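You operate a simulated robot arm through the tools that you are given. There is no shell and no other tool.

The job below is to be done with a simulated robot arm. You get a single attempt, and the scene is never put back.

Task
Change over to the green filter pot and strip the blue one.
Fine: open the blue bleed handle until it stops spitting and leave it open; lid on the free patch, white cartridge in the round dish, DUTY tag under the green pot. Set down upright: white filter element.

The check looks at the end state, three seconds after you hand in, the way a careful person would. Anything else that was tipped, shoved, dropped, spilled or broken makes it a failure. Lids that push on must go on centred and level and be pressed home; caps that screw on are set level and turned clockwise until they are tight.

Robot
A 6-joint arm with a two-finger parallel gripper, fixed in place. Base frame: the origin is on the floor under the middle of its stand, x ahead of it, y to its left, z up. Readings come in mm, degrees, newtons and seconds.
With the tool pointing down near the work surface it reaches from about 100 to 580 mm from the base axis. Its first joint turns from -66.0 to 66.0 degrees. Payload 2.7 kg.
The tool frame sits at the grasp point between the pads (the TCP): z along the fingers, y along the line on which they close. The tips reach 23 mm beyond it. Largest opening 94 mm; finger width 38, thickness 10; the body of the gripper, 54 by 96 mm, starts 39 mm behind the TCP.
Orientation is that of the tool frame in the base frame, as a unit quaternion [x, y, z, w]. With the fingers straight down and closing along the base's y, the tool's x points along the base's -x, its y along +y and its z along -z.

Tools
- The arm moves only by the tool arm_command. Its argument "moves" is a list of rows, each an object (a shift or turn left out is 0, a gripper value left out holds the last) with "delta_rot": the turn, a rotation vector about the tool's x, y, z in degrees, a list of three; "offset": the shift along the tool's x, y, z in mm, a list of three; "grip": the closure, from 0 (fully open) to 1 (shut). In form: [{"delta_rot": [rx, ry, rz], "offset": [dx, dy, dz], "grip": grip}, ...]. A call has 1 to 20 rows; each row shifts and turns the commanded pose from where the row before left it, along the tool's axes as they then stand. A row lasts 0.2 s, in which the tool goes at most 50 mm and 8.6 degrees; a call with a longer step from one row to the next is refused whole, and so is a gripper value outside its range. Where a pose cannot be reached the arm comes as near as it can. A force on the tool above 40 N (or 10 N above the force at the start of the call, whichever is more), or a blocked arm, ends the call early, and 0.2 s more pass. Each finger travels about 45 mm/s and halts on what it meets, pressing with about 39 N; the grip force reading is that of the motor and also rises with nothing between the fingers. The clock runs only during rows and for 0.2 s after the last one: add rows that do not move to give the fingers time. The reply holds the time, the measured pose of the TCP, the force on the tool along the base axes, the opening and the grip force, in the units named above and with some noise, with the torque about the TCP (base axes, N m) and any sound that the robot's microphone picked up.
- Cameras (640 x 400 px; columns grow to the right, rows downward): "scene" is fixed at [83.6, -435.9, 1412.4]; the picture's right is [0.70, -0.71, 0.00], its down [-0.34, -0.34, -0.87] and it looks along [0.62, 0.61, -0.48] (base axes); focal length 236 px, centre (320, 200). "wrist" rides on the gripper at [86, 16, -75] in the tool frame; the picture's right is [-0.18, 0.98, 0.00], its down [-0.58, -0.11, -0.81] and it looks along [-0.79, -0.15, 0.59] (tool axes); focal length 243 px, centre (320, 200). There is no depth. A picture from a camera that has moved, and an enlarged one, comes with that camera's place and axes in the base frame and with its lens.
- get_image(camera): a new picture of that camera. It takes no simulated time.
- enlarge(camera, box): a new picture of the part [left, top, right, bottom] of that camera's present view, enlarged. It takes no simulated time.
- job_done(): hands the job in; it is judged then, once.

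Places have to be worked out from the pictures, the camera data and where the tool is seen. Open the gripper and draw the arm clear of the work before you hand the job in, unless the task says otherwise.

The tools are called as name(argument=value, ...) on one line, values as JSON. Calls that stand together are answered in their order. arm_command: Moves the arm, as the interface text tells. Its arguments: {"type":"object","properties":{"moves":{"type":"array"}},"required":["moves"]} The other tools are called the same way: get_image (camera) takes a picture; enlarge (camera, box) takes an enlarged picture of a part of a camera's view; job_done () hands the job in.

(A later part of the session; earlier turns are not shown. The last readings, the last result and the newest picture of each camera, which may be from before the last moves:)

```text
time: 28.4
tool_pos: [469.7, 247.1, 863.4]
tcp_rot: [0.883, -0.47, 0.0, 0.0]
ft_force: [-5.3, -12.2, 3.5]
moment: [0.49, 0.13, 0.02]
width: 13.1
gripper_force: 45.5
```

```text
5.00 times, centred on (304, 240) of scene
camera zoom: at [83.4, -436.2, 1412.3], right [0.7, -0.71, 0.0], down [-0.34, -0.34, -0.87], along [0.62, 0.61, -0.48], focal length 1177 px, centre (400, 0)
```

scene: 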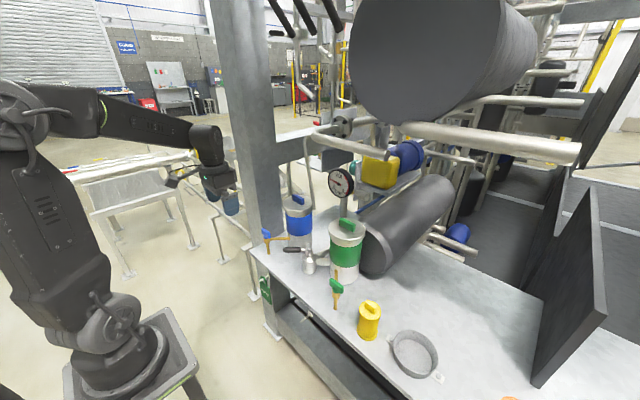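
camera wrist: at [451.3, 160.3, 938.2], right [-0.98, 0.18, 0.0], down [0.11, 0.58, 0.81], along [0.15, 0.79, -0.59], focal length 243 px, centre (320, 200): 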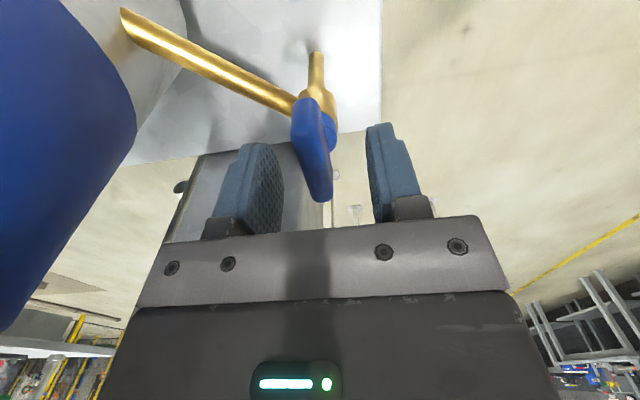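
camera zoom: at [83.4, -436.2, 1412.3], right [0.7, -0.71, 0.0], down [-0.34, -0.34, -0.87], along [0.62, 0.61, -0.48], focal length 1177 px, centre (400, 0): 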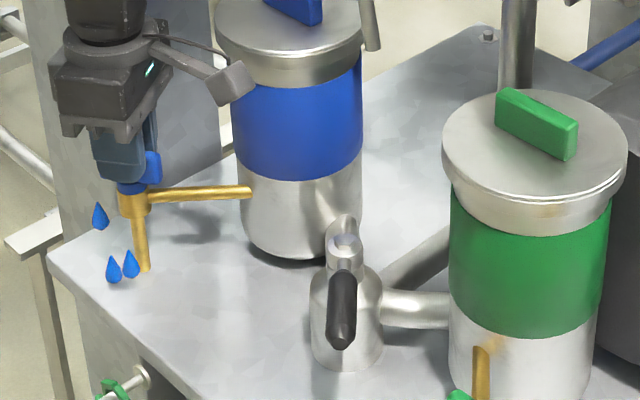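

It is still spitting at a third of a turn, so it needs opening further. The camera is getting close to the pot, so I let go, rise, and turn the tool 180° to take a fresh grip from the other side.

arm_command(moves=[{"grip": 0.7}, {"grip": 0.5}, {"grip": 0.5}, {"offset": [0, 0, -35]}, {"offset": [0, 0, -40]}, {"delta_rot": [0, 0, 8.5]}, {"delta_rot": [0, 0, 8.5]}, {"delta_rot": [0, 0, 8.5]}, {"delta_rot": [0, 0, 8.5]}, {"delta_rot": [0, 0, 8.5]}, {"delta_rot": [0, 0, 8.5]}, {"delta_rot": [0, 0, 8.5]}, {"delta_rot": [0, 0, 8.5]}, {"delta_rot": [0, 0, 8.5]}, {"delta_rot": [0, 0, 8.5]}, {"delta_rot": [0, 0, 8.5]}, {"delta_rot": [0, 0, 8.5]}, {"delta_rot": [0, 0, 0]}])

enlarge(camera="scene", box=[240, 200, 336, 260])

get_image(camera="wrist")

```text
time: 32.2
tool_pos: [470.8, 247.1, 938.2]
tcp_rot: [-0.19, 0.982, 0.0, -0.001]
ft_force: [-0.3, -0.2, -0.7]
moment: [0.01, -0.02, 0.01]
width: 47.1
gripper_force: 0.0
```

```text
6.67 times, centred on (288, 230) of scene
camera zoom: at [83.6, -435.9, 1412.4], right [0.7, -0.71, 0.0], down [-0.34, -0.34, -0.87], along [0.62, 0.61, -0.48], focal length 1570 px, centre (533, 0)
```

zoom: 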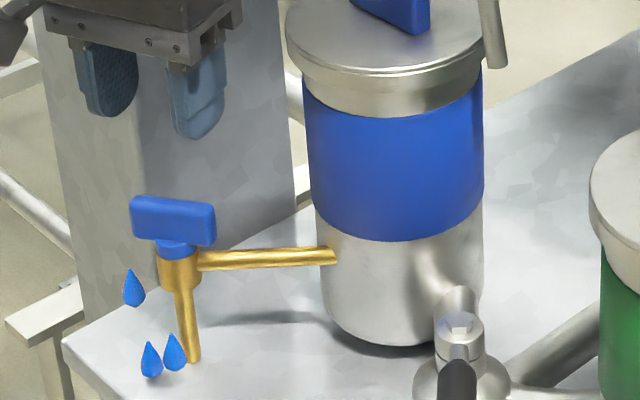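

```text
taken
camera wrist: at [383.9, 229.5, 1013.8], right [-0.2, 0.98, 0.0], down [0.58, 0.12, 0.81], along [0.79, 0.16, -0.59], focal length 243 px, centre (320, 200)
```

wrist: 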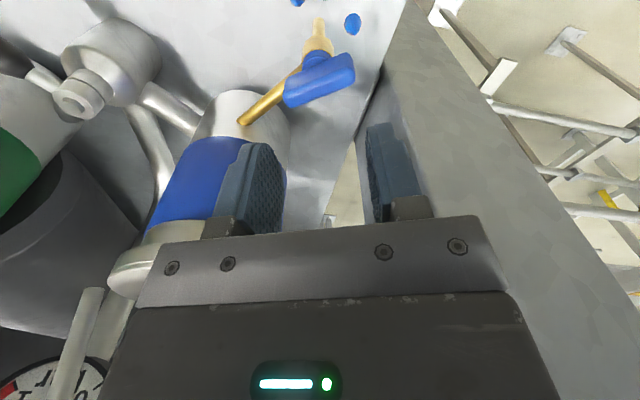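

The handle stayed where I left it and drops are still showing. I finish the turn to match the handle from the far side, lower and grip it again.

arm_command(moves=[{"delta_rot": [0, 0, 8.5]}, {"delta_rot": [0, 0, 8.5]}, {"delta_rot": [0, 0, 8.5]}, {"delta_rot": [0, 0, 8.5]}, {"delta_rot": [0, 0, 8.5]}, {"delta_rot": [0, 0, 8.5]}, {"delta_rot": [0, 0, 8.5]}, {"delta_rot": [0, 0, 8.5]}, {"delta_rot": [0, 0, 8.5]}, {"delta_rot": [0, 0, 1.5]}, {"offset": [0, 0, 35]}, {"offset": [0, 0, 30]}, {"offset": [0, 0, 10]}, {"offset": [0, 0, 0]}])

get_image(camera="wrist")

enlarge(camera="scene", box=[240, 200, 336, 260])

```text
time: 35.2
tool_pos: [471.4, 246.0, 862.1]
tcp_rot: [0.47, 0.883, -0.001, 0.0]
ft_force: [-0.3, 0.1, 0.3]
moment: [0.02, -0.01, -0.01]
width: 47.1
gripper_force: 0.0
```

```text
taken
camera wrist: at [436.2, 327.4, 935.8], right [0.92, 0.4, 0.0], down [0.24, -0.54, 0.81], along [0.32, -0.74, -0.59], focal length 243 px, centre (320, 200)
```

wrist: 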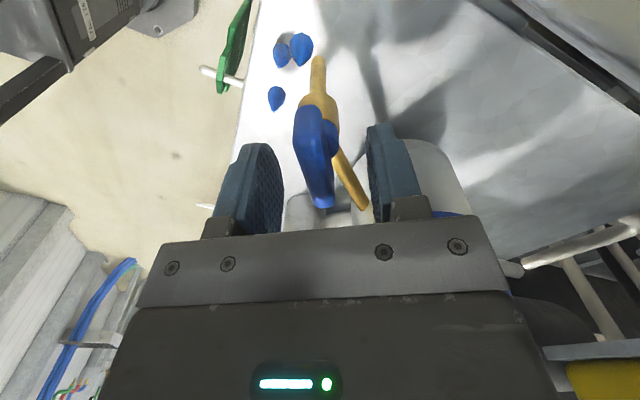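

```text
6.67 times, centred on (288, 230) of scene
camera zoom: at [83.6, -435.9, 1412.4], right [0.7, -0.71, 0.0], down [-0.34, -0.34, -0.87], along [0.62, 0.61, -0.48], focal length 1570 px, centre (533, 0)
```

zoom: 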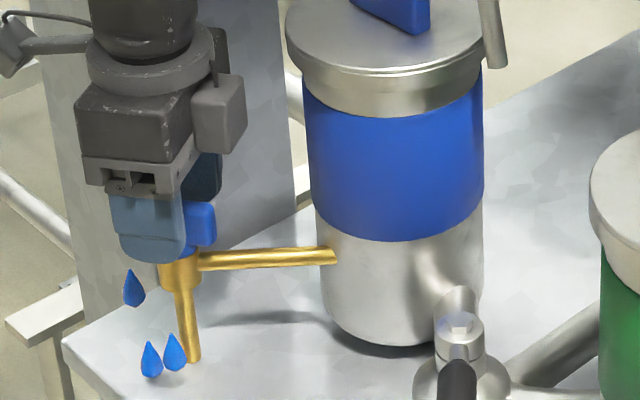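

The handle is centred between the fingers again. I close on it and turn it further counter-clockwise.

arm_command(moves=[{"grip": 0.7}, {"grip": 0.9}, {"grip": 0.9}, {"grip": 0.9}, {"delta_rot": [0, 0, -4]}, {"delta_rot": [0, 0, -4]}, {"delta_rot": [0, 0, -4]}, {"delta_rot": [0, 0, -4]}, {"delta_rot": [0, 0, -4]}, {"delta_rot": [0, 0, 0]}])

enlarge(camera="scene", box=[240, 200, 336, 260])

```text
time: 37.4
tool_pos: [469.0, 246.4, 862.8]
tcp_rot: [0.308, 0.951, -0.001, -0.001]
ft_force: [-9.4, -9.0, -2.8]
moment: [-0.01, 0.05, -0.01]
width: 15.0
gripper_force: 6.3
```

```text
6.67 times, centred on (288, 230) of scene
camera zoom: at [83.4, -436.1, 1412.4], right [0.7, -0.71, 0.0], down [-0.34, -0.34, -0.87], along [0.62, 0.61, -0.48], focal length 1570 px, centre (533, 0)
```

zoom: 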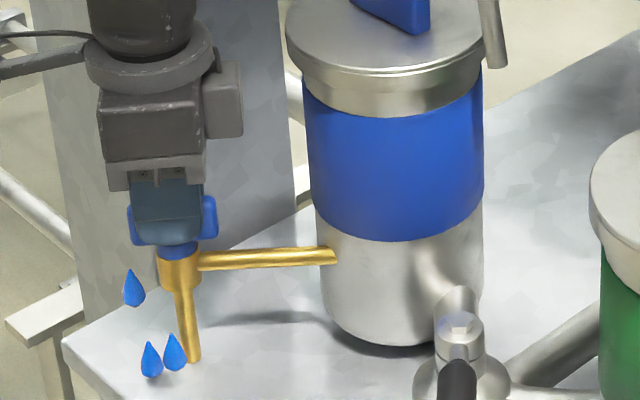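

The grip reading fell to 6 N at 15 mm, so I check whether the handle really followed.

get_image(camera="wrist")

enlarge(camera="wrist", box=[220, 40, 444, 180])

arm_command(moves=[{"offset": [0, 0, 0], "grip": 0.95}, {"offset": [0, 0, 0]}, {"offset": [0, 0, 0]}])

```text
taken
camera wrist: at [409.6, 310.3, 937.8], right [0.73, 0.69, 0.0], down [0.41, -0.43, 0.81], along [0.55, -0.59, -0.59], focal length 243 px, centre (320, 200)
```

wrist: 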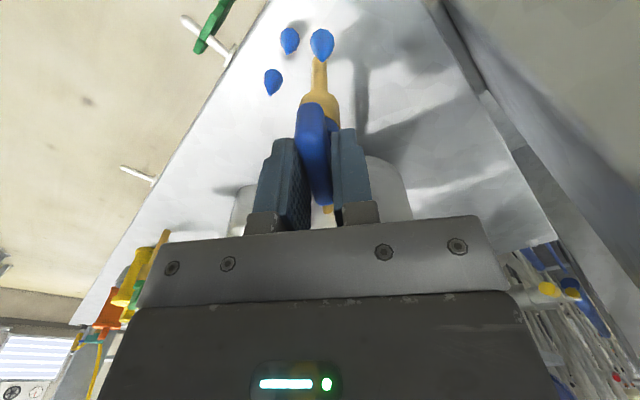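

```text
2.86 times, centred on (332, 110) of wrist
camera zoom: at [409.6, 310.3, 937.8], right [0.73, 0.69, 0.0], down [0.41, -0.43, 0.81], along [0.55, -0.59, -0.59], focal length 693 px, centre (286, 457)
```

zoom: 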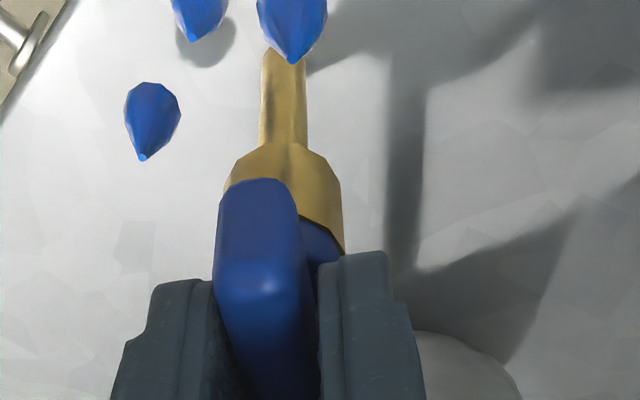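

```text
time: 38.2
tool_pos: [470.1, 245.6, 861.6]
tcp_rot: [0.309, 0.951, -0.002, -0.002]
ft_force: [-13.4, -16.0, 2.9]
moment: [-0.2, -0.01, -0.04]
width: 13.8
gripper_force: 10.9
```

The handle followed the tool. I keep turning counter-clockwise toward 90° of opening.

arm_command(moves=[{"delta_rot": [0, 0, -4]}, {"delta_rot": [0, 0, -4]}, {"delta_rot": [0, 0, -4]}, {"delta_rot": [0, 0, -4]}, {"delta_rot": [0, 0, -4]}, {"delta_rot": [0, 0, -4]}, {"delta_rot": [0, 0, -4]}, {"delta_rot": [0, 0, -4]}, {"delta_rot": [0, 0, 0]}])

enlarge(camera="scene", box=[240, 200, 336, 260])

enlarge(camera="wrist", box=[220, 0, 444, 140])

```text
time: 40.2
tool_pos: [469.7, 246.0, 864.3]
tcp_rot: [0.033, 0.999, 0.0, -0.001]
ft_force: [-9.7, -22.7, 7.6]
moment: [-0.2, -0.01, 0.0]
width: 15.0
gripper_force: 11.2
```

```text
6.67 times, centred on (288, 230) of scene
camera zoom: at [83.2, -436.5, 1412.3], right [0.7, -0.71, 0.0], down [-0.34, -0.34, -0.87], along [0.62, 0.61, -0.48], focal length 1570 px, centre (533, 0)
```

zoom: 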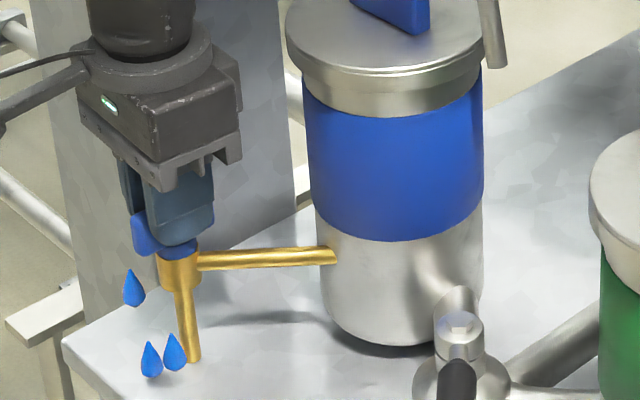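

```text
2.86 times, centred on (332, 70) of wrist
camera zoom: at [384.4, 268.3, 938.1], right [0.25, 0.97, 0.0], down [0.58, -0.15, 0.8], along [0.78, -0.2, -0.59], focal length 693 px, centre (286, 571)
```

zoom: 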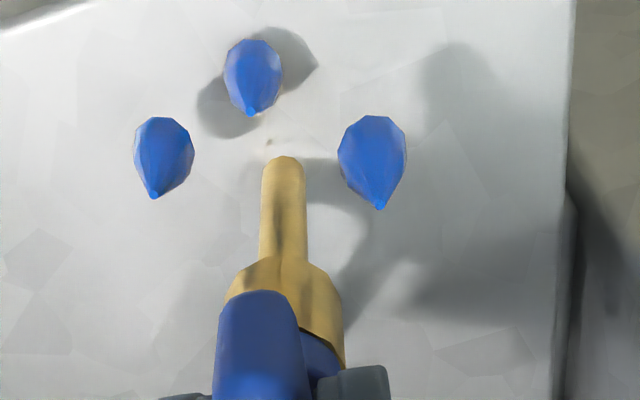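

The handle is 86° open with no stop felt yet. I wait and watch the drops before turning further.

arm_command(moves=[{"offset": [0, 0, 0]}, {"offset": [0, 0, 0]}, {"offset": [0, 0, 0]}, {"offset": [0, 0, 0]}, {"offset": [0, 0, 0]}, {"offset": [0, 0, 0]}, {"offset": [0, 0, 0]}, {"offset": [0, 0, 0]}, {"offset": [0, 0, 0]}, {"offset": [0, 0, 0]}])

enlarge(camera="scene", box=[240, 200, 336, 260])

enlarge(camera="scene", box=[310, 160, 374, 200])

```text
time: 42.4
tool_pos: [471.0, 247.4, 862.0]
tcp_rot: [0.035, 0.999, -0.001, 0.0]
ft_force: [-4.2, -22.9, 8.6]
moment: [-0.19, 0.02, -0.02]
width: 15.2
gripper_force: 11.7
```

```text
6.67 times, centred on (288, 230) of scene
camera zoom: at [83.3, -436.5, 1412.2], right [0.7, -0.71, 0.0], down [-0.34, -0.34, -0.87], along [0.62, 0.61, -0.48], focal length 1570 px, centre (533, 0)
```

zoom: 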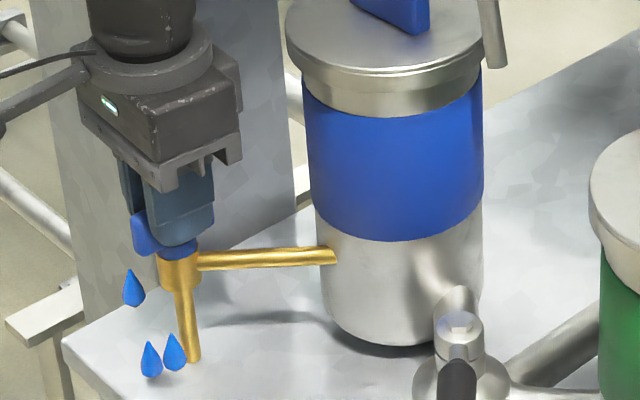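

```text
10.00 times, centred on (342, 180) of scene
camera zoom: at [83.3, -436.5, 1412.2], right [0.7, -0.71, 0.0], down [-0.34, -0.34, -0.87], along [0.62, 0.61, -0.48], focal length 2355 px, centre (100, 400)
```

zoom: 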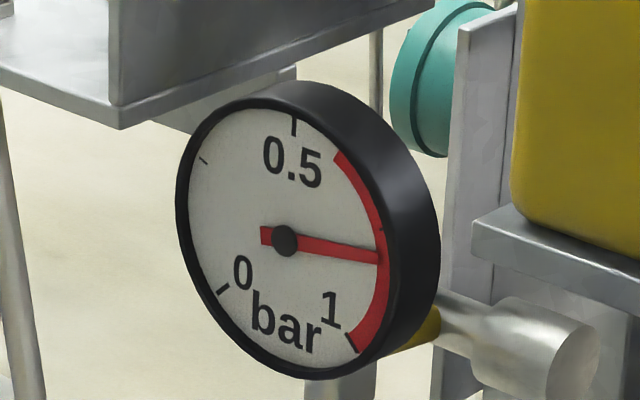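

Drops continue and the gauge has not moved. The handle still turns freely, so I keep opening it from this grip, which is clear of the pot for another quarter turn.

arm_command(moves=[{"offset": [0, -1.5, 0]}, {"delta_rot": [0, 0, -4]}, {"delta_rot": [0, 0, -4]}, {"delta_rot": [0, 0, -4]}, {"delta_rot": [0, 0, -4]}, {"delta_rot": [0, 0, -4]}, {"delta_rot": [0, 0, -4]}, {"delta_rot": [0, 0, 0]}])

enlarge(camera="scene", box=[240, 200, 336, 260])

enlarge(camera="wrist", box=[220, 0, 444, 140])

```text
time: 44.2
tool_pos: [469.7, 243.8, 862.7]
tcp_rot: [-0.171, 0.985, 0.0, -0.002]
ft_force: [-3.8, -11.4, 0.4]
moment: [0.05, 0.37, -2.7]
width: 26.9
gripper_force: 45.2
```

```text
6.67 times, centred on (288, 230) of scene
camera zoom: at [83.5, -436.2, 1412.3], right [0.7, -0.71, 0.0], down [-0.34, -0.34, -0.87], along [0.62, 0.61, -0.48], focal length 1570 px, centre (533, 0)
```

zoom: 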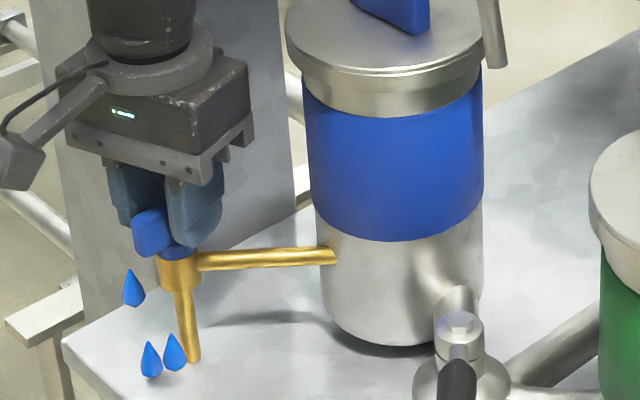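

```text
2.86 times, centred on (332, 70) of wrist
camera zoom: at [382.4, 231.4, 937.7], right [-0.16, 0.99, 0.0], down [0.59, 0.09, 0.8], along [0.79, 0.13, -0.59], focal length 693 px, centre (286, 571)
```

zoom: 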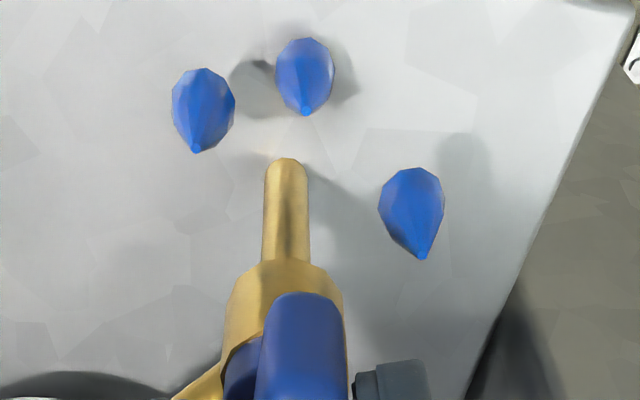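

Now there is a hard stop: the handle lies along x, fully open, with 2.7 Nm against it. I turn the tool back to line up with the handle, let go gently and watch whether the spitting stops.

arm_command(moves=[{"delta_rot": [0, 0, 6]}, {"delta_rot": [0, 0, 6]}, {"delta_rot": [0, 0, 5]}, {"grip": 0.7}, {"grip": 0.55}, {"offset": [0, 0, 0]}, {"offset": [0, 0, -35]}, {"offset": [0, 0, -40]}, {"offset": [0, 0, 0]}, {"offset": [0, 0, 0]}, {"offset": [0, 0, 0]}, {"offset": [0, 0, 0]}, {"offset": [0, 0, 0]}, {"offset": [0, 0, 0]}, {"offset": [0, 0, 0]}, {"offset": [0, 0, 0]}])

enlarge(camera="scene", box=[240, 200, 336, 260])

enlarge(camera="scene", box=[310, 160, 374, 200])

get_image(camera="wrist")

```text
time: 47.6
tool_pos: [471.9, 243.7, 941.7]
tcp_rot: [-0.025, 1.0, 0.0, -0.001]
ft_force: [-0.9, 0.3, 0.2]
moment: [-0.03, 0.01, 0.01]
width: 42.2
gripper_force: 0.1
```

```text
6.67 times, centred on (288, 230) of scene
camera zoom: at [83.6, -435.9, 1412.4], right [0.7, -0.71, 0.0], down [-0.34, -0.34, -0.87], along [0.62, 0.61, -0.48], focal length 1570 px, centre (533, 0)
```

zoom: 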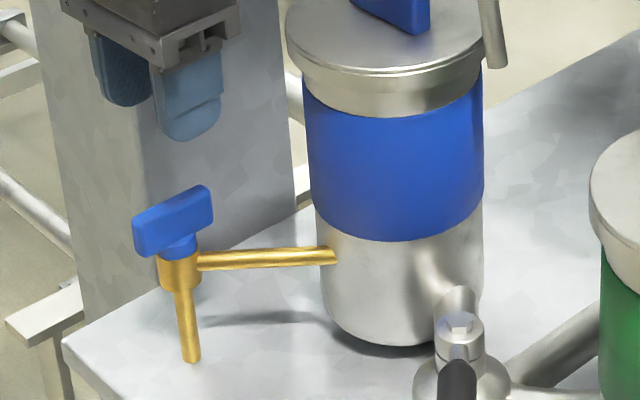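

```text
10.00 times, centred on (342, 180) of scene
camera zoom: at [83.6, -435.9, 1412.4], right [0.7, -0.71, 0.0], down [-0.34, -0.34, -0.87], along [0.62, 0.61, -0.48], focal length 2355 px, centre (100, 400)
```

zoom: 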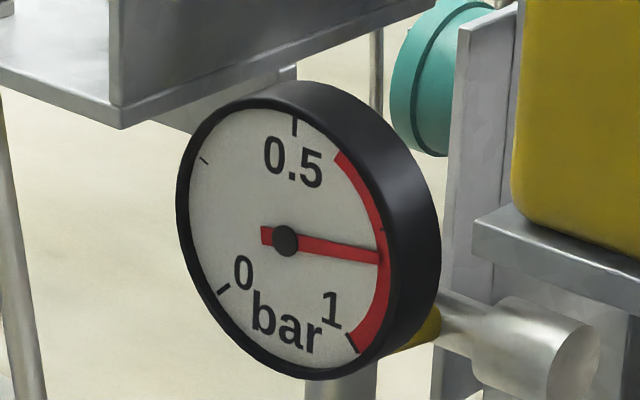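

```text
taken
camera wrist: at [384.5, 254.9, 1017.3], right [0.13, 0.99, 0.0], down [0.59, -0.08, 0.81], along [0.8, -0.11, -0.59], focal length 243 px, centre (320, 200)
```

wrist: 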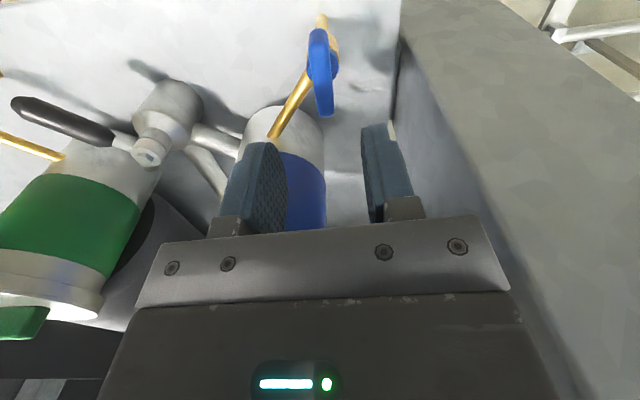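

The spitting has stopped and the bleed handle is left fully open along x. Next I go up and back for a better look at the blue lid, because a thin rod seems to hang close beside it.

arm_command(moves=[{"offset": [14.4, -18.6, -35.6], "delta_rot": [0, 0, 2.9], "grip": 0.0}, {"offset": [14.4, -18.6, -35.6]}, {"offset": [14.4, -18.6, -35.6]}, {"offset": [14.4, -18.6, -35.6]}, {"offset": [14.4, -18.6, -35.6]}, {"offset": [0, 0, 0]}])

get_image(camera="wrist")

get_image(camera="scene")

enlarge(camera="scene", box=[270, 110, 366, 170])

enlarge(camera="scene", box=[270, 160, 366, 220])

```text
time: 49.0
tool_pos: [401.1, 151.3, 1119.1]
tcp_rot: [0.0, 1.0, -0.001, 0.0]
ft_force: [0.8, 0.2, 0.5]
moment: [-0.01, -0.01, -0.02]
width: 94.0
gripper_force: 0.0
```

```text
taken
camera wrist: at [314.3, 167.4, 1193.7], right [0.18, 0.98, 0.0], down [0.58, -0.11, 0.81], along [0.79, -0.15, -0.59], focal length 243 px, centre (320, 200)
```

wrist: 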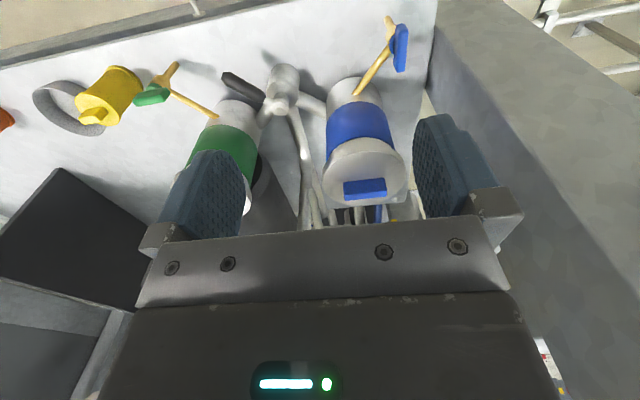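

```text
taken
```

scene: 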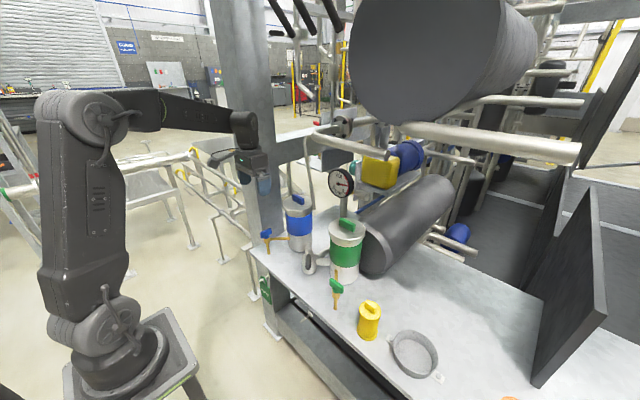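

```text
6.67 times, centred on (318, 140) of scene
camera zoom: at [83.5, -435.9, 1412.4], right [0.7, -0.71, 0.0], down [-0.34, -0.34, -0.87], along [0.62, 0.61, -0.48], focal length 1570 px, centre (333, 600)
```

zoom: 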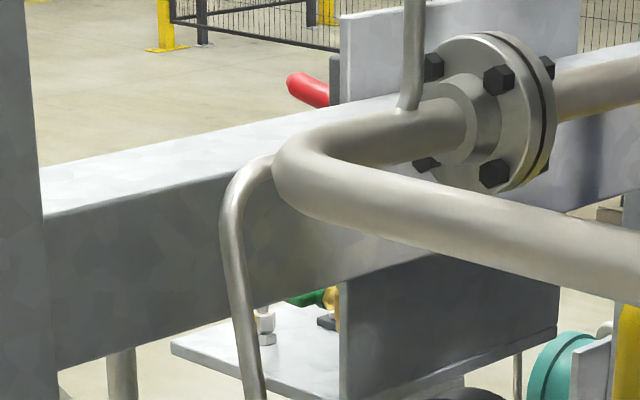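

```text
6.67 times, centred on (318, 190) of scene
camera zoom: at [83.5, -435.9, 1412.4], right [0.7, -0.71, 0.0], down [-0.34, -0.34, -0.87], along [0.62, 0.61, -0.48], focal length 1570 px, centre (333, 267)
```

zoom: 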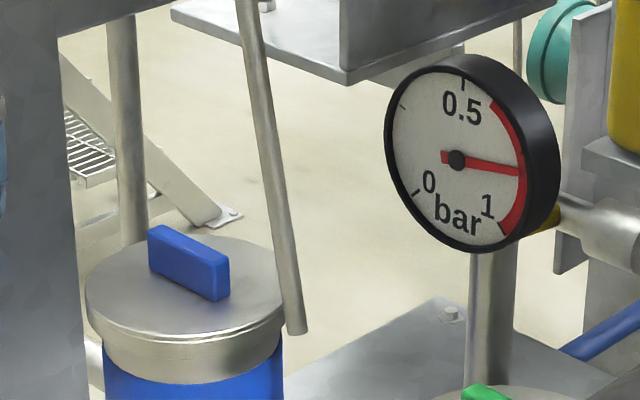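

The bent drain pipe's open end seems to be right beside the lid. I zoom into the wrist view to pin it down.

enlarge(camera="wrist", box=[240, 100, 432, 220])

enlarge(camera="wrist", box=[290, 120, 418, 200])

```text
3.33 times, centred on (336, 160) of wrist
camera zoom: at [314.3, 167.4, 1193.7], right [0.18, 0.98, 0.0], down [0.58, -0.11, 0.81], along [0.79, -0.15, -0.59], focal length 809 px, centre (267, 333)
```

zoom: 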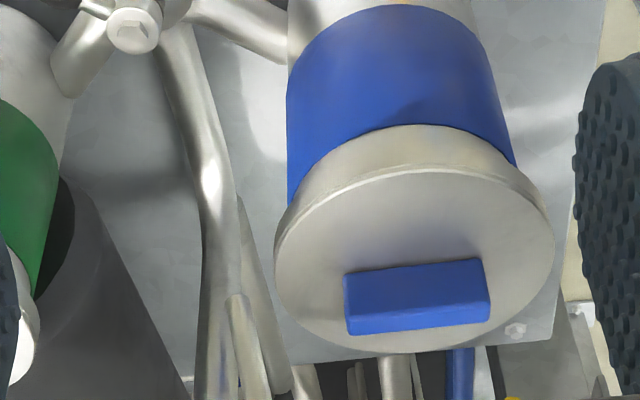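

```text
5.00 times, centred on (354, 160) of wrist
camera zoom: at [314.3, 167.4, 1193.7], right [0.18, 0.98, 0.0], down [0.58, -0.11, 0.81], along [0.79, -0.15, -0.59], focal length 1213 px, centre (150, 400)
```

zoom: 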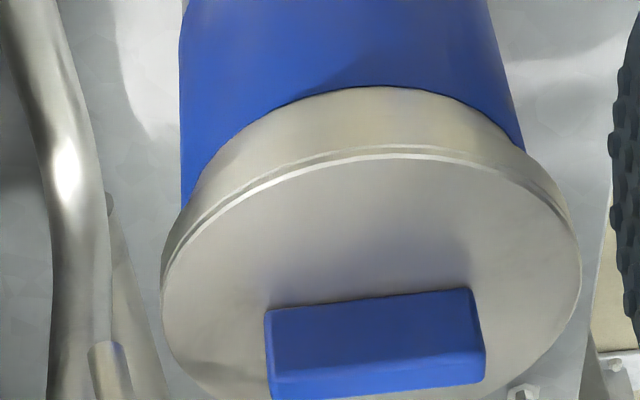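

The drain pipe's open end is at about (600, 100, 960) and leans over the lid as it rises, so a vertical wrist would hit it. I tilt the tool 30° back toward the robot, gripping the lid bar by its ends, and go to a pre-approach point at (542, 180, 1063).

arm_command(moves=[{"delta_rot": [0, -7.5, 0], "grip": 0.19}, {"delta_rot": [0, -7.5, 0]}, {"delta_rot": [0, -7.5, 0]}, {"delta_rot": [0, -7.5, 0]}, {"offset": [-23.6, 7.25, 29.8]}, {"offset": [-23.6, 7.25, 29.8]}, {"offset": [-23.6, 7.25, 29.8]}, {"offset": [-23.6, 7.25, 29.8]}, {"offset": [0, 0, 0]}, {"offset": [0, 0, 0]}])

get_image(camera="wrist")

enlarge(camera="scene", box=[230, 120, 390, 220])

```text
time: 51.2
tool_pos: [540.7, 180.5, 1060.7]
tcp_rot: [0.0, 0.966, -0.001, 0.258]
ft_force: [-0.3, 0.1, -0.3]
moment: [-0.02, -0.02, -0.02]
width: 76.1
gripper_force: 0.1
```

```text
taken
camera wrist: at [429.0, 197.2, 1082.5], right [0.16, 0.98, 0.09], down [0.1, -0.11, 0.99], along [0.98, -0.15, -0.12], focal length 243 px, centre (320, 200)
```

wrist: 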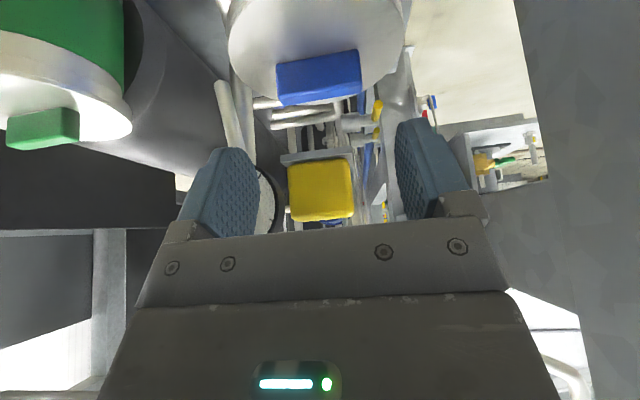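

```text
4.00 times, centred on (310, 170) of scene
camera zoom: at [83.6, -435.9, 1412.4], right [0.7, -0.71, 0.0], down [-0.34, -0.34, -0.87], along [0.62, 0.61, -0.48], focal length 942 px, centre (360, 320)
```

zoom: 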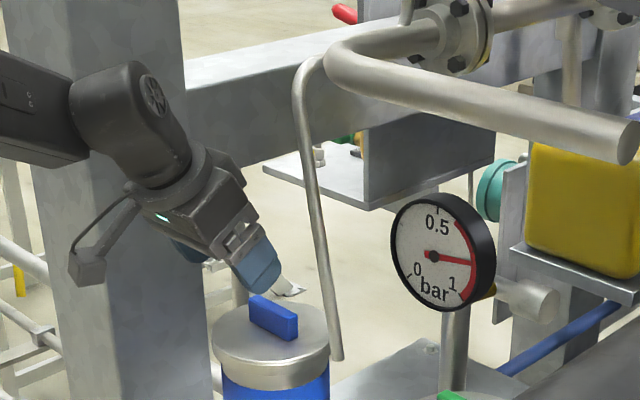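

The lid bar sits centred between the fingers at column 320. I advance along the tool axis 79 mm to bring the pads onto the bar ends.

arm_command(moves=[{"offset": [-0.9, 0, 30]}, {"offset": [-0.9, 0, 28]}, {"offset": [-1.0, 0, 14]}, {"offset": [0, 0, 6]}, {"offset": [0, 0, 0]}])

get_image(camera="wrist")

enlarge(camera="scene", box=[250, 150, 346, 210])

```text
time: 52.4
tool_pos: [582.5, 180.0, 995.2]
tcp_rot: [-0.001, 0.966, -0.001, 0.258]
ft_force: [-0.8, 0.2, 0.2]
moment: [-0.01, 0.01, 0.02]
width: 76.3
gripper_force: 0.0
```

```text
taken
camera wrist: at [470.0, 195.4, 1016.4], right [0.16, 0.98, 0.09], down [0.1, -0.11, 0.99], along [0.98, -0.15, -0.12], focal length 243 px, centre (320, 200)
```

wrist: 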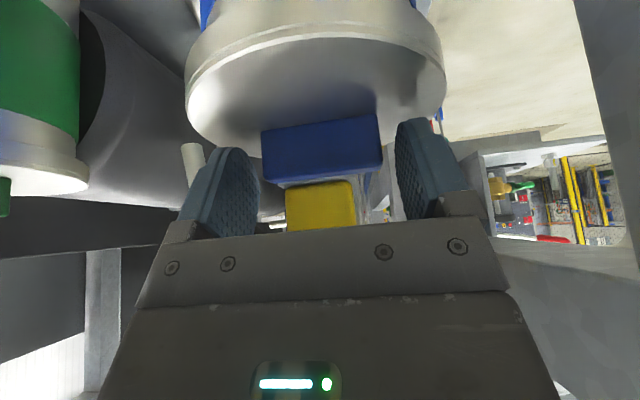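

```text
6.67 times, centred on (298, 180) of scene
camera zoom: at [83.6, -435.9, 1412.4], right [0.7, -0.71, 0.0], down [-0.34, -0.34, -0.87], along [0.62, 0.61, -0.48], focal length 1570 px, centre (467, 333)
```

zoom: 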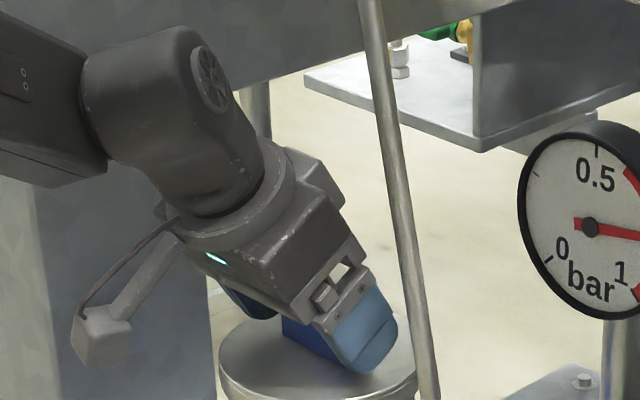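

The pads flank the bar with the tips just above the lid. I close on the bar ends.

arm_command(moves=[{"grip": 0.35}, {"grip": 0.5}, {"grip": 0.5}, {"grip": 0.5}, {"grip": 0.5}])

get_image(camera="wrist")

```text
time: 53.6
tool_pos: [581.8, 179.7, 994.6]
tcp_rot: [-0.002, 0.966, 0.001, 0.257]
ft_force: [4.0, 7.3, -0.4]
moment: [0.16, -0.2, 0.09]
width: 60.0
gripper_force: 39.0
```

```text
taken
camera wrist: at [469.8, 195.9, 1016.3], right [0.16, 0.98, 0.09], down [0.1, -0.11, 0.99], along [0.98, -0.15, -0.12], focal length 243 px, centre (320, 200)
```

wrist: 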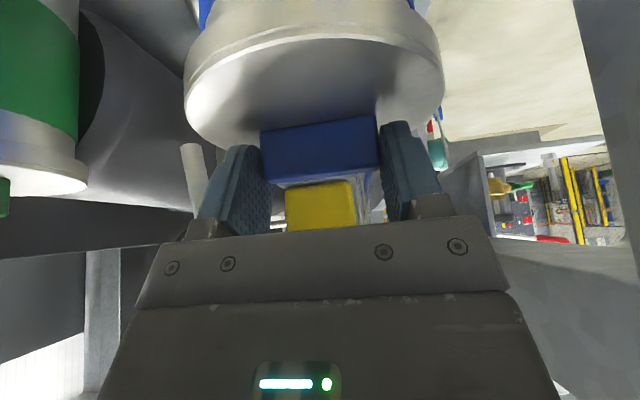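

The bar (60 mm) is held with 39 N. I lift straight up slowly, 8 mm, watching for resistance.

arm_command(moves=[{"offset": [-1, 0, -1.73]}, {"offset": [-1, 0, -1.73]}, {"offset": [-1, 0, -1.73]}, {"offset": [-1, 0, -1.73]}, {"offset": [0, 0, 0]}])

get_image(camera="wrist")

enlarge(camera="scene", box=[250, 160, 346, 220])

```text
time: 54.8
tool_pos: [581.8, 179.7, 1002.4]
tcp_rot: [-0.001, 0.966, -0.001, 0.258]
ft_force: [-0.2, 0.3, -3.4]
moment: [0.0, 0.05, 0.03]
width: 59.7
gripper_force: 39.1
```

```text
taken
camera wrist: at [469.5, 196.0, 1024.1], right [0.16, 0.98, 0.09], down [0.1, -0.11, 0.99], along [0.98, -0.15, -0.12], focal length 243 px, centre (320, 200)
```

wrist: 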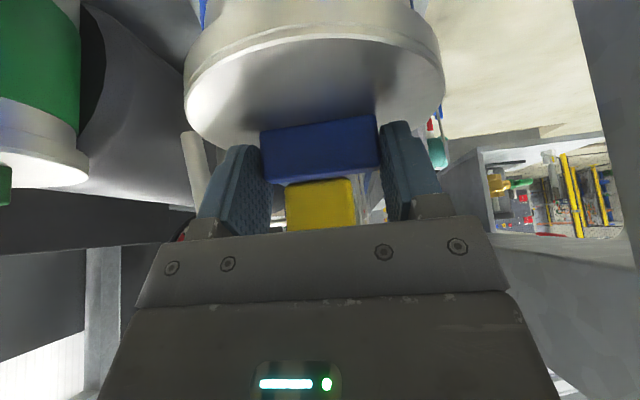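

```text
6.67 times, centred on (298, 190) of scene
camera zoom: at [83.6, -435.9, 1412.4], right [0.7, -0.71, 0.0], down [-0.34, -0.34, -0.87], along [0.62, 0.61, -0.48], focal length 1570 px, centre (467, 267)
```

zoom: 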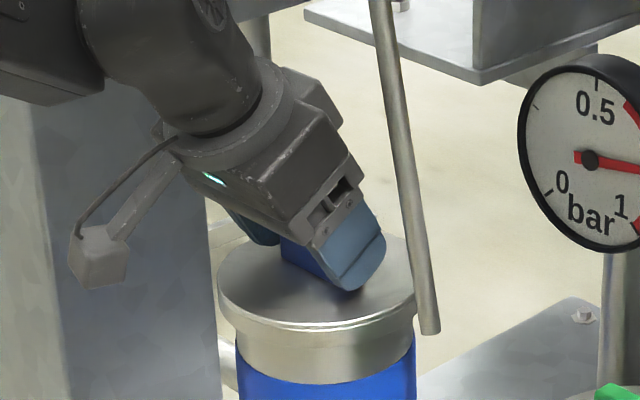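

The lid comes up freely (about 3.4 N), so it is a lift-off lid. I raise it further while easing 5 mm to +y away from the drain pipe.

arm_command(moves=[{"offset": [-4, 0, -6.93]}, {"offset": [-4, 0, -6.93]}, {"offset": [0, 0, 0]}])

enlarge(camera="scene", box=[270, 170, 350, 220])

enlarge(camera="wrist", box=[160, 0, 480, 200])

```text
time: 55.6
tool_pos: [582.1, 179.9, 1018.0]
tcp_rot: [0.0, 0.966, -0.001, 0.258]
ft_force: [0.0, 0.0, -3.3]
moment: [0.0, 0.03, 0.04]
width: 59.8
gripper_force: 38.3
```

```text
8.00 times, centred on (310, 195) of scene
camera zoom: at [83.6, -435.9, 1412.4], right [0.7, -0.71, 0.0], down [-0.34, -0.34, -0.87], along [0.62, 0.61, -0.48], focal length 1884 px, centre (400, 240)
```

zoom: 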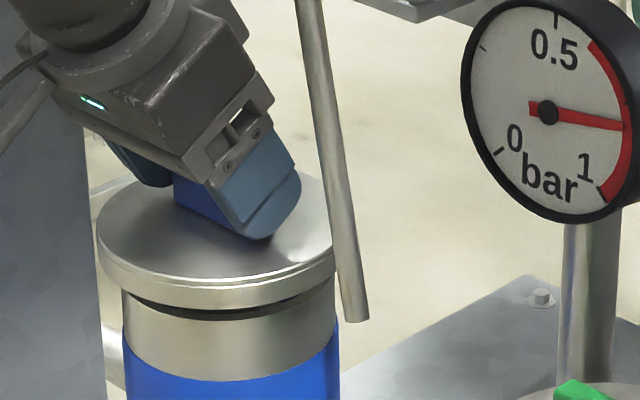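

```text
2.00 times, centred on (320, 100) of wrist
camera zoom: at [468.9, 196.4, 1039.4], right [0.16, 0.98, 0.09], down [0.1, -0.11, 0.99], along [0.98, -0.15, -0.12], focal length 485 px, centre (320, 400)
```

zoom: 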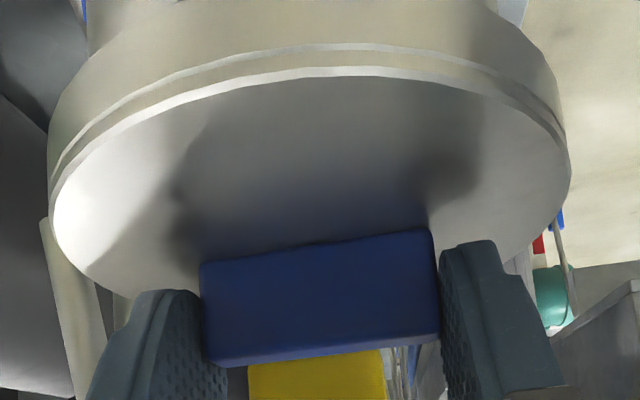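

The lid plate is clear of the pot collar by about 20 mm. I rise another 15 mm, easing to +y, then draw it back toward the robot away from the pipe.

arm_command(moves=[{"offset": [-3.75, 2, -6.5]}, {"offset": [-3.75, 2, -6.5]}, {"offset": [17.3, 0, -10]}, {"offset": [25.98, 0, -15]}, {"offset": [34.64, 0, -20]}, {"offset": [0, 0, 0]}])

get_image(camera="wrist")

enlarge(camera="scene", box=[250, 160, 346, 220])

```text
time: 57.0
tool_pos: [490.9, 185.2, 1031.6]
tcp_rot: [-0.001, 0.966, 0.001, 0.258]
ft_force: [-0.2, -0.5, -3.1]
moment: [0.0, 0.04, 0.01]
width: 59.7
gripper_force: 39.1
```

```text
taken
camera wrist: at [379.1, 201.2, 1053.8], right [0.16, 0.98, 0.09], down [0.1, -0.11, 0.99], along [0.98, -0.15, -0.12], focal length 243 px, centre (320, 200)
```

wrist: 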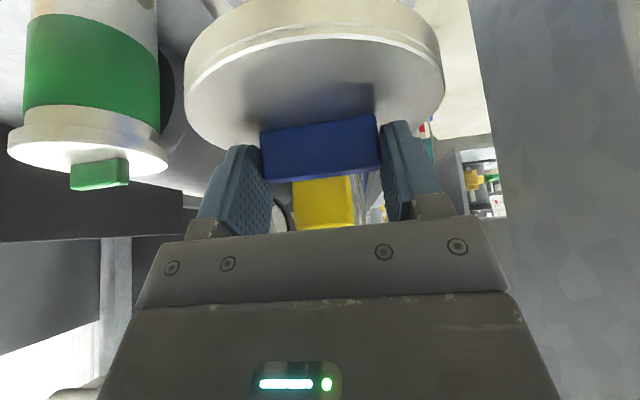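

```text
6.67 times, centred on (298, 190) of scene
camera zoom: at [83.6, -435.9, 1412.4], right [0.7, -0.71, 0.0], down [-0.34, -0.34, -0.87], along [0.62, 0.61, -0.48], focal length 1570 px, centre (467, 267)
```

zoom: 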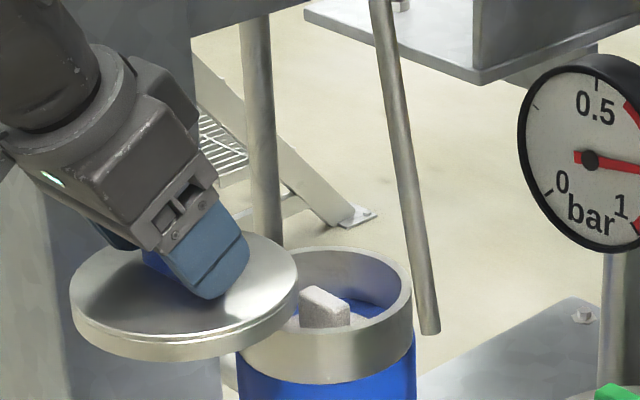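

The pot is open and the white cartridge inside shows a block handle on top. The open stretch of bench behind the yellow pot, around (575, -195), is the only large free patch within reach. I carry the lid back and across in front of everything at z 1035.

arm_command(moves=[{"offset": [41, 0, -24]}, {"offset": [5, -45, -4]}, {"offset": [0, -48, 0]}, {"offset": [0, -48, 0]}, {"offset": [0, -48, 0]}, {"offset": [0, -48, 0]}, {"offset": [0, -48, 0]}, {"offset": [0, -48, 0]}, {"offset": [0, -47, 0]}, {"offset": [0, 0, 0]}])

get_image(camera="wrist")

get_image(camera="scene")

```text
time: 59.2
tool_pos: [441.4, -194.5, 1036.7]
tcp_rot: [-0.001, 0.966, 0.0, 0.258]
ft_force: [-1.0, 0.7, -3.1]
moment: [0.0, 0.04, 0.01]
width: 59.9
gripper_force: 38.7
```

```text
taken
camera wrist: at [328.4, -178.6, 1058.9], right [0.16, 0.98, 0.09], down [0.1, -0.11, 0.99], along [0.98, -0.15, -0.12], focal length 243 px, centre (320, 200)
```

wrist: 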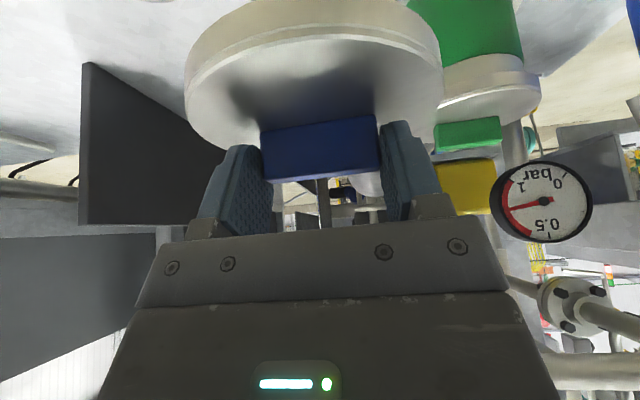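

```text
taken
```

scene: 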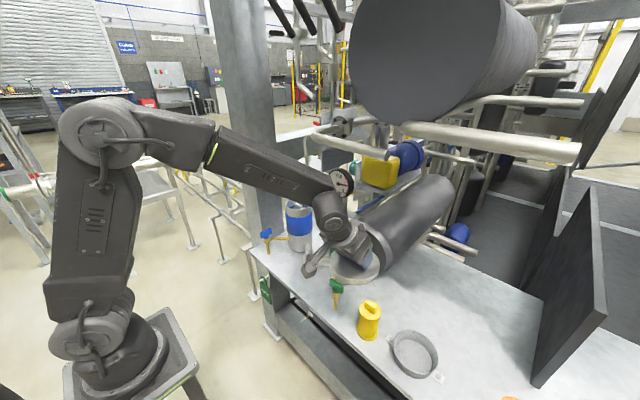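

I lower to z 930 here, still above the yellow pot, and then push forward over the free patch.

arm_command(moves=[{"offset": [17.8, 0, 30.9]}, {"offset": [17.8, 0, 30.9]}, {"offset": [17.8, 0, 30.9]}, {"offset": [-35.2, 0, 20.3]}, {"offset": [-35.2, 0, 20.3]}, {"offset": [-35.2, 0, 20.3]}, {"offset": [0, 0, 0]}])

get_image(camera="wrist")

enlarge(camera="scene", box=[310, 200, 470, 300])

```text
time: 60.8
tool_pos: [561.9, -195.0, 929.4]
tcp_rot: [0.0, 0.966, 0.0, 0.259]
ft_force: [-0.3, 0.4, -3.8]
moment: [0.0, 0.0, -0.02]
width: 59.8
gripper_force: 38.9
```

```text
taken
camera wrist: at [450.8, -179.8, 950.7], right [0.16, 0.98, 0.09], down [0.1, -0.11, 0.99], along [0.98, -0.15, -0.12], focal length 243 px, centre (320, 200)
```

wrist: 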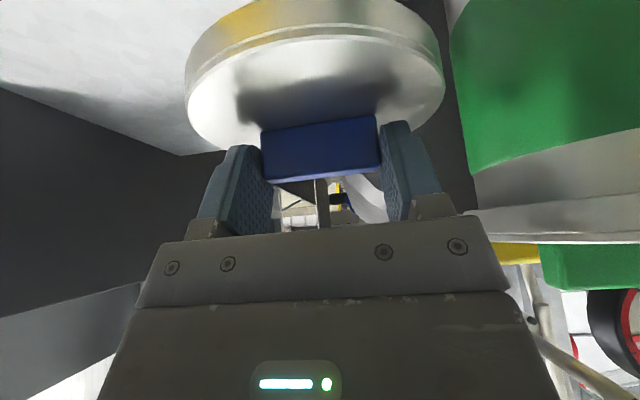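

```text
4.00 times, centred on (390, 250) of scene
camera zoom: at [83.6, -435.9, 1412.4], right [0.7, -0.71, 0.0], down [-0.34, -0.34, -0.87], along [0.62, 0.61, -0.48], focal length 942 px, centre (40, 0)
```

zoom: 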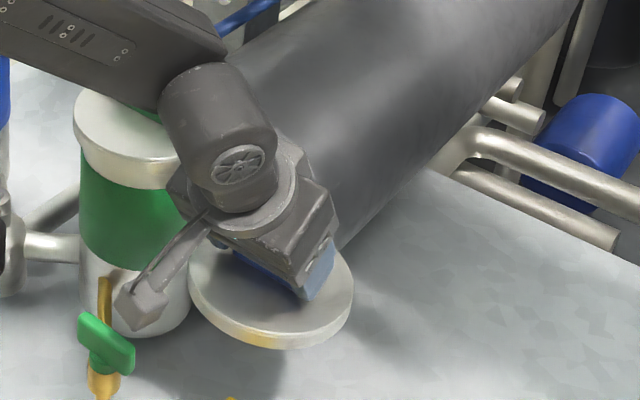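

The tilt and hold are steady and the lid is level. The camera boom would pass close to the green tap handle, so I shift 12 mm to -y and 7 mm forward, then descend to about z 815.

arm_command(moves=[{"offset": [-6.1, -12, 3.5]}, {"offset": [20, 0, 34.64]}, {"offset": [20, 0, 34.64]}, {"offset": [17, 0, 29.4]}, {"offset": [0, 0, 0]}])

enlarge(camera="scene", box=[310, 240, 470, 340])

get_image(camera="wrist")

```text
time: 62.0
tool_pos: [566.9, -209.4, 816.9]
tcp_rot: [-0.001, 0.966, -0.001, 0.259]
ft_force: [-0.2, 0.4, -3.3]
moment: [-0.01, 0.03, 0.0]
width: 59.8
gripper_force: 38.7
```

```text
4.00 times, centred on (390, 290) of scene
camera zoom: at [83.6, -435.9, 1412.4], right [0.7, -0.71, 0.0], down [-0.34, -0.34, -0.87], along [0.62, 0.61, -0.48], focal length 942 px, centre (40, -160)
```

zoom: 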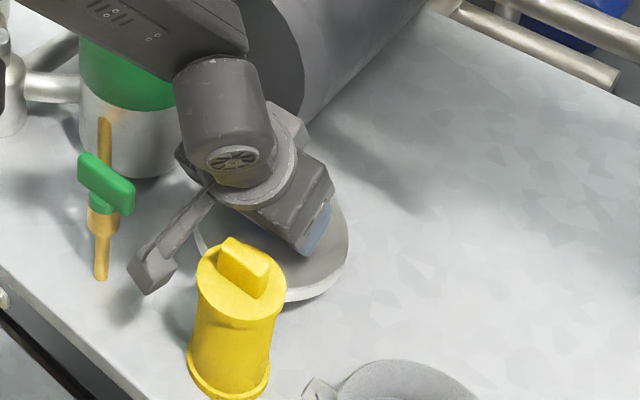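

```text
taken
camera wrist: at [455.2, -193.5, 837.4], right [0.16, 0.98, 0.09], down [0.1, -0.11, 0.99], along [0.98, -0.15, -0.12], focal length 243 px, centre (320, 200)
```

wrist: 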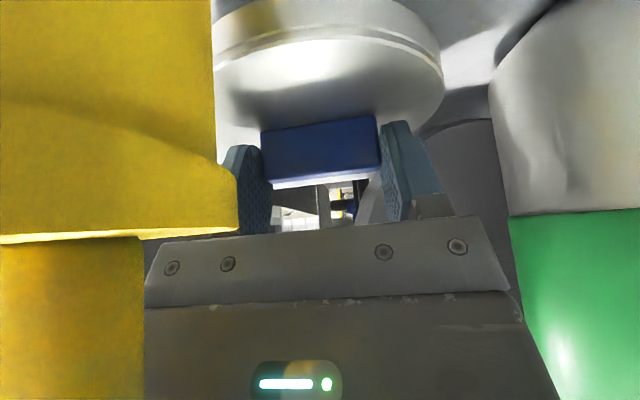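

The camera boom is only about 2 cm from the yellow pot. I shift 12 mm back to +y so it runs midway between the tap handle and the yellow pot, then creep down.

arm_command(moves=[{"offset": [0, 6, 0]}, {"offset": [0, 6, 0]}, {"offset": [4, 0, 6.93]}, {"offset": [4, 0, 6.93]}, {"offset": [0, 0, 0]}])

get_image(camera="wrist")

enlarge(camera="scene", box=[310, 240, 438, 320])

```text
time: 63.2
tool_pos: [566.7, -197.5, 798.1]
tcp_rot: [-0.001, 0.966, -0.001, 0.258]
ft_force: [-0.2, -0.2, -2.8]
moment: [-0.03, 0.0, -0.03]
width: 59.7
gripper_force: 39.1
```

```text
taken
camera wrist: at [454.1, -181.3, 819.9], right [0.16, 0.98, 0.09], down [0.1, -0.11, 0.99], along [0.98, -0.15, -0.12], focal length 243 px, centre (320, 200)
```

wrist: 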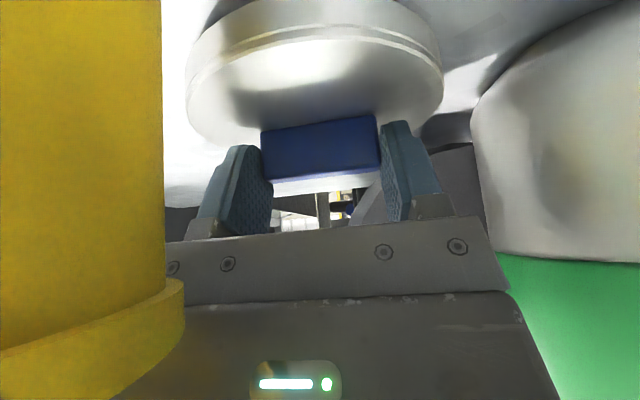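

```text
5.00 times, centred on (374, 280) of scene
camera zoom: at [83.6, -435.9, 1412.4], right [0.7, -0.71, 0.0], down [-0.34, -0.34, -0.87], along [0.62, 0.61, -0.48], focal length 1177 px, centre (50, -200)
```

zoom: 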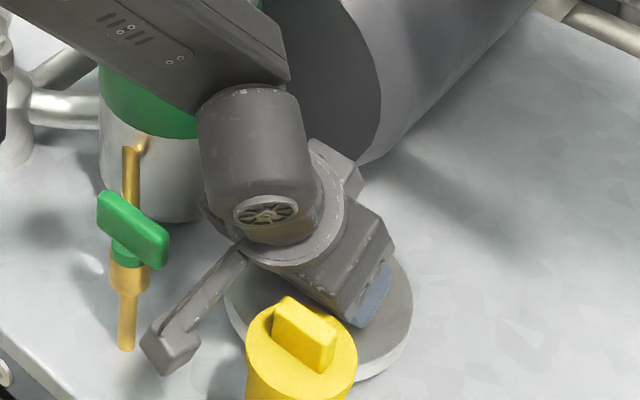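

Clearances look good on both sides. I continue down in 3 mm steps until the lid touches the bench.

arm_command(moves=[{"offset": [1.5, 0, 2.6]}, {"offset": [1.5, 0, 2.6]}, {"offset": [1.5, 0, 2.6]}, {"offset": [0, 0, 0]}])

enlarge(camera="scene", box=[350, 260, 446, 320])

```text
time: 64.2
tool_pos: [567.2, -196.7, 789.2]
tcp_rot: [-0.002, 0.966, 0.0, 0.257]
ft_force: [0.3, -0.4, -2.2]
moment: [-0.04, 0.16, 0.04]
width: 59.8
gripper_force: 38.9
```

```text
6.67 times, centred on (398, 290) of scene
camera zoom: at [83.6, -435.9, 1412.4], right [0.7, -0.71, 0.0], down [-0.34, -0.34, -0.87], along [0.62, 0.61, -0.48], focal length 1570 px, centre (-200, -400)
```

zoom: 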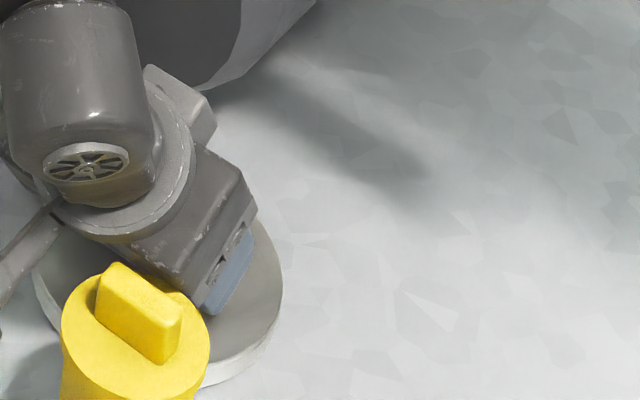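

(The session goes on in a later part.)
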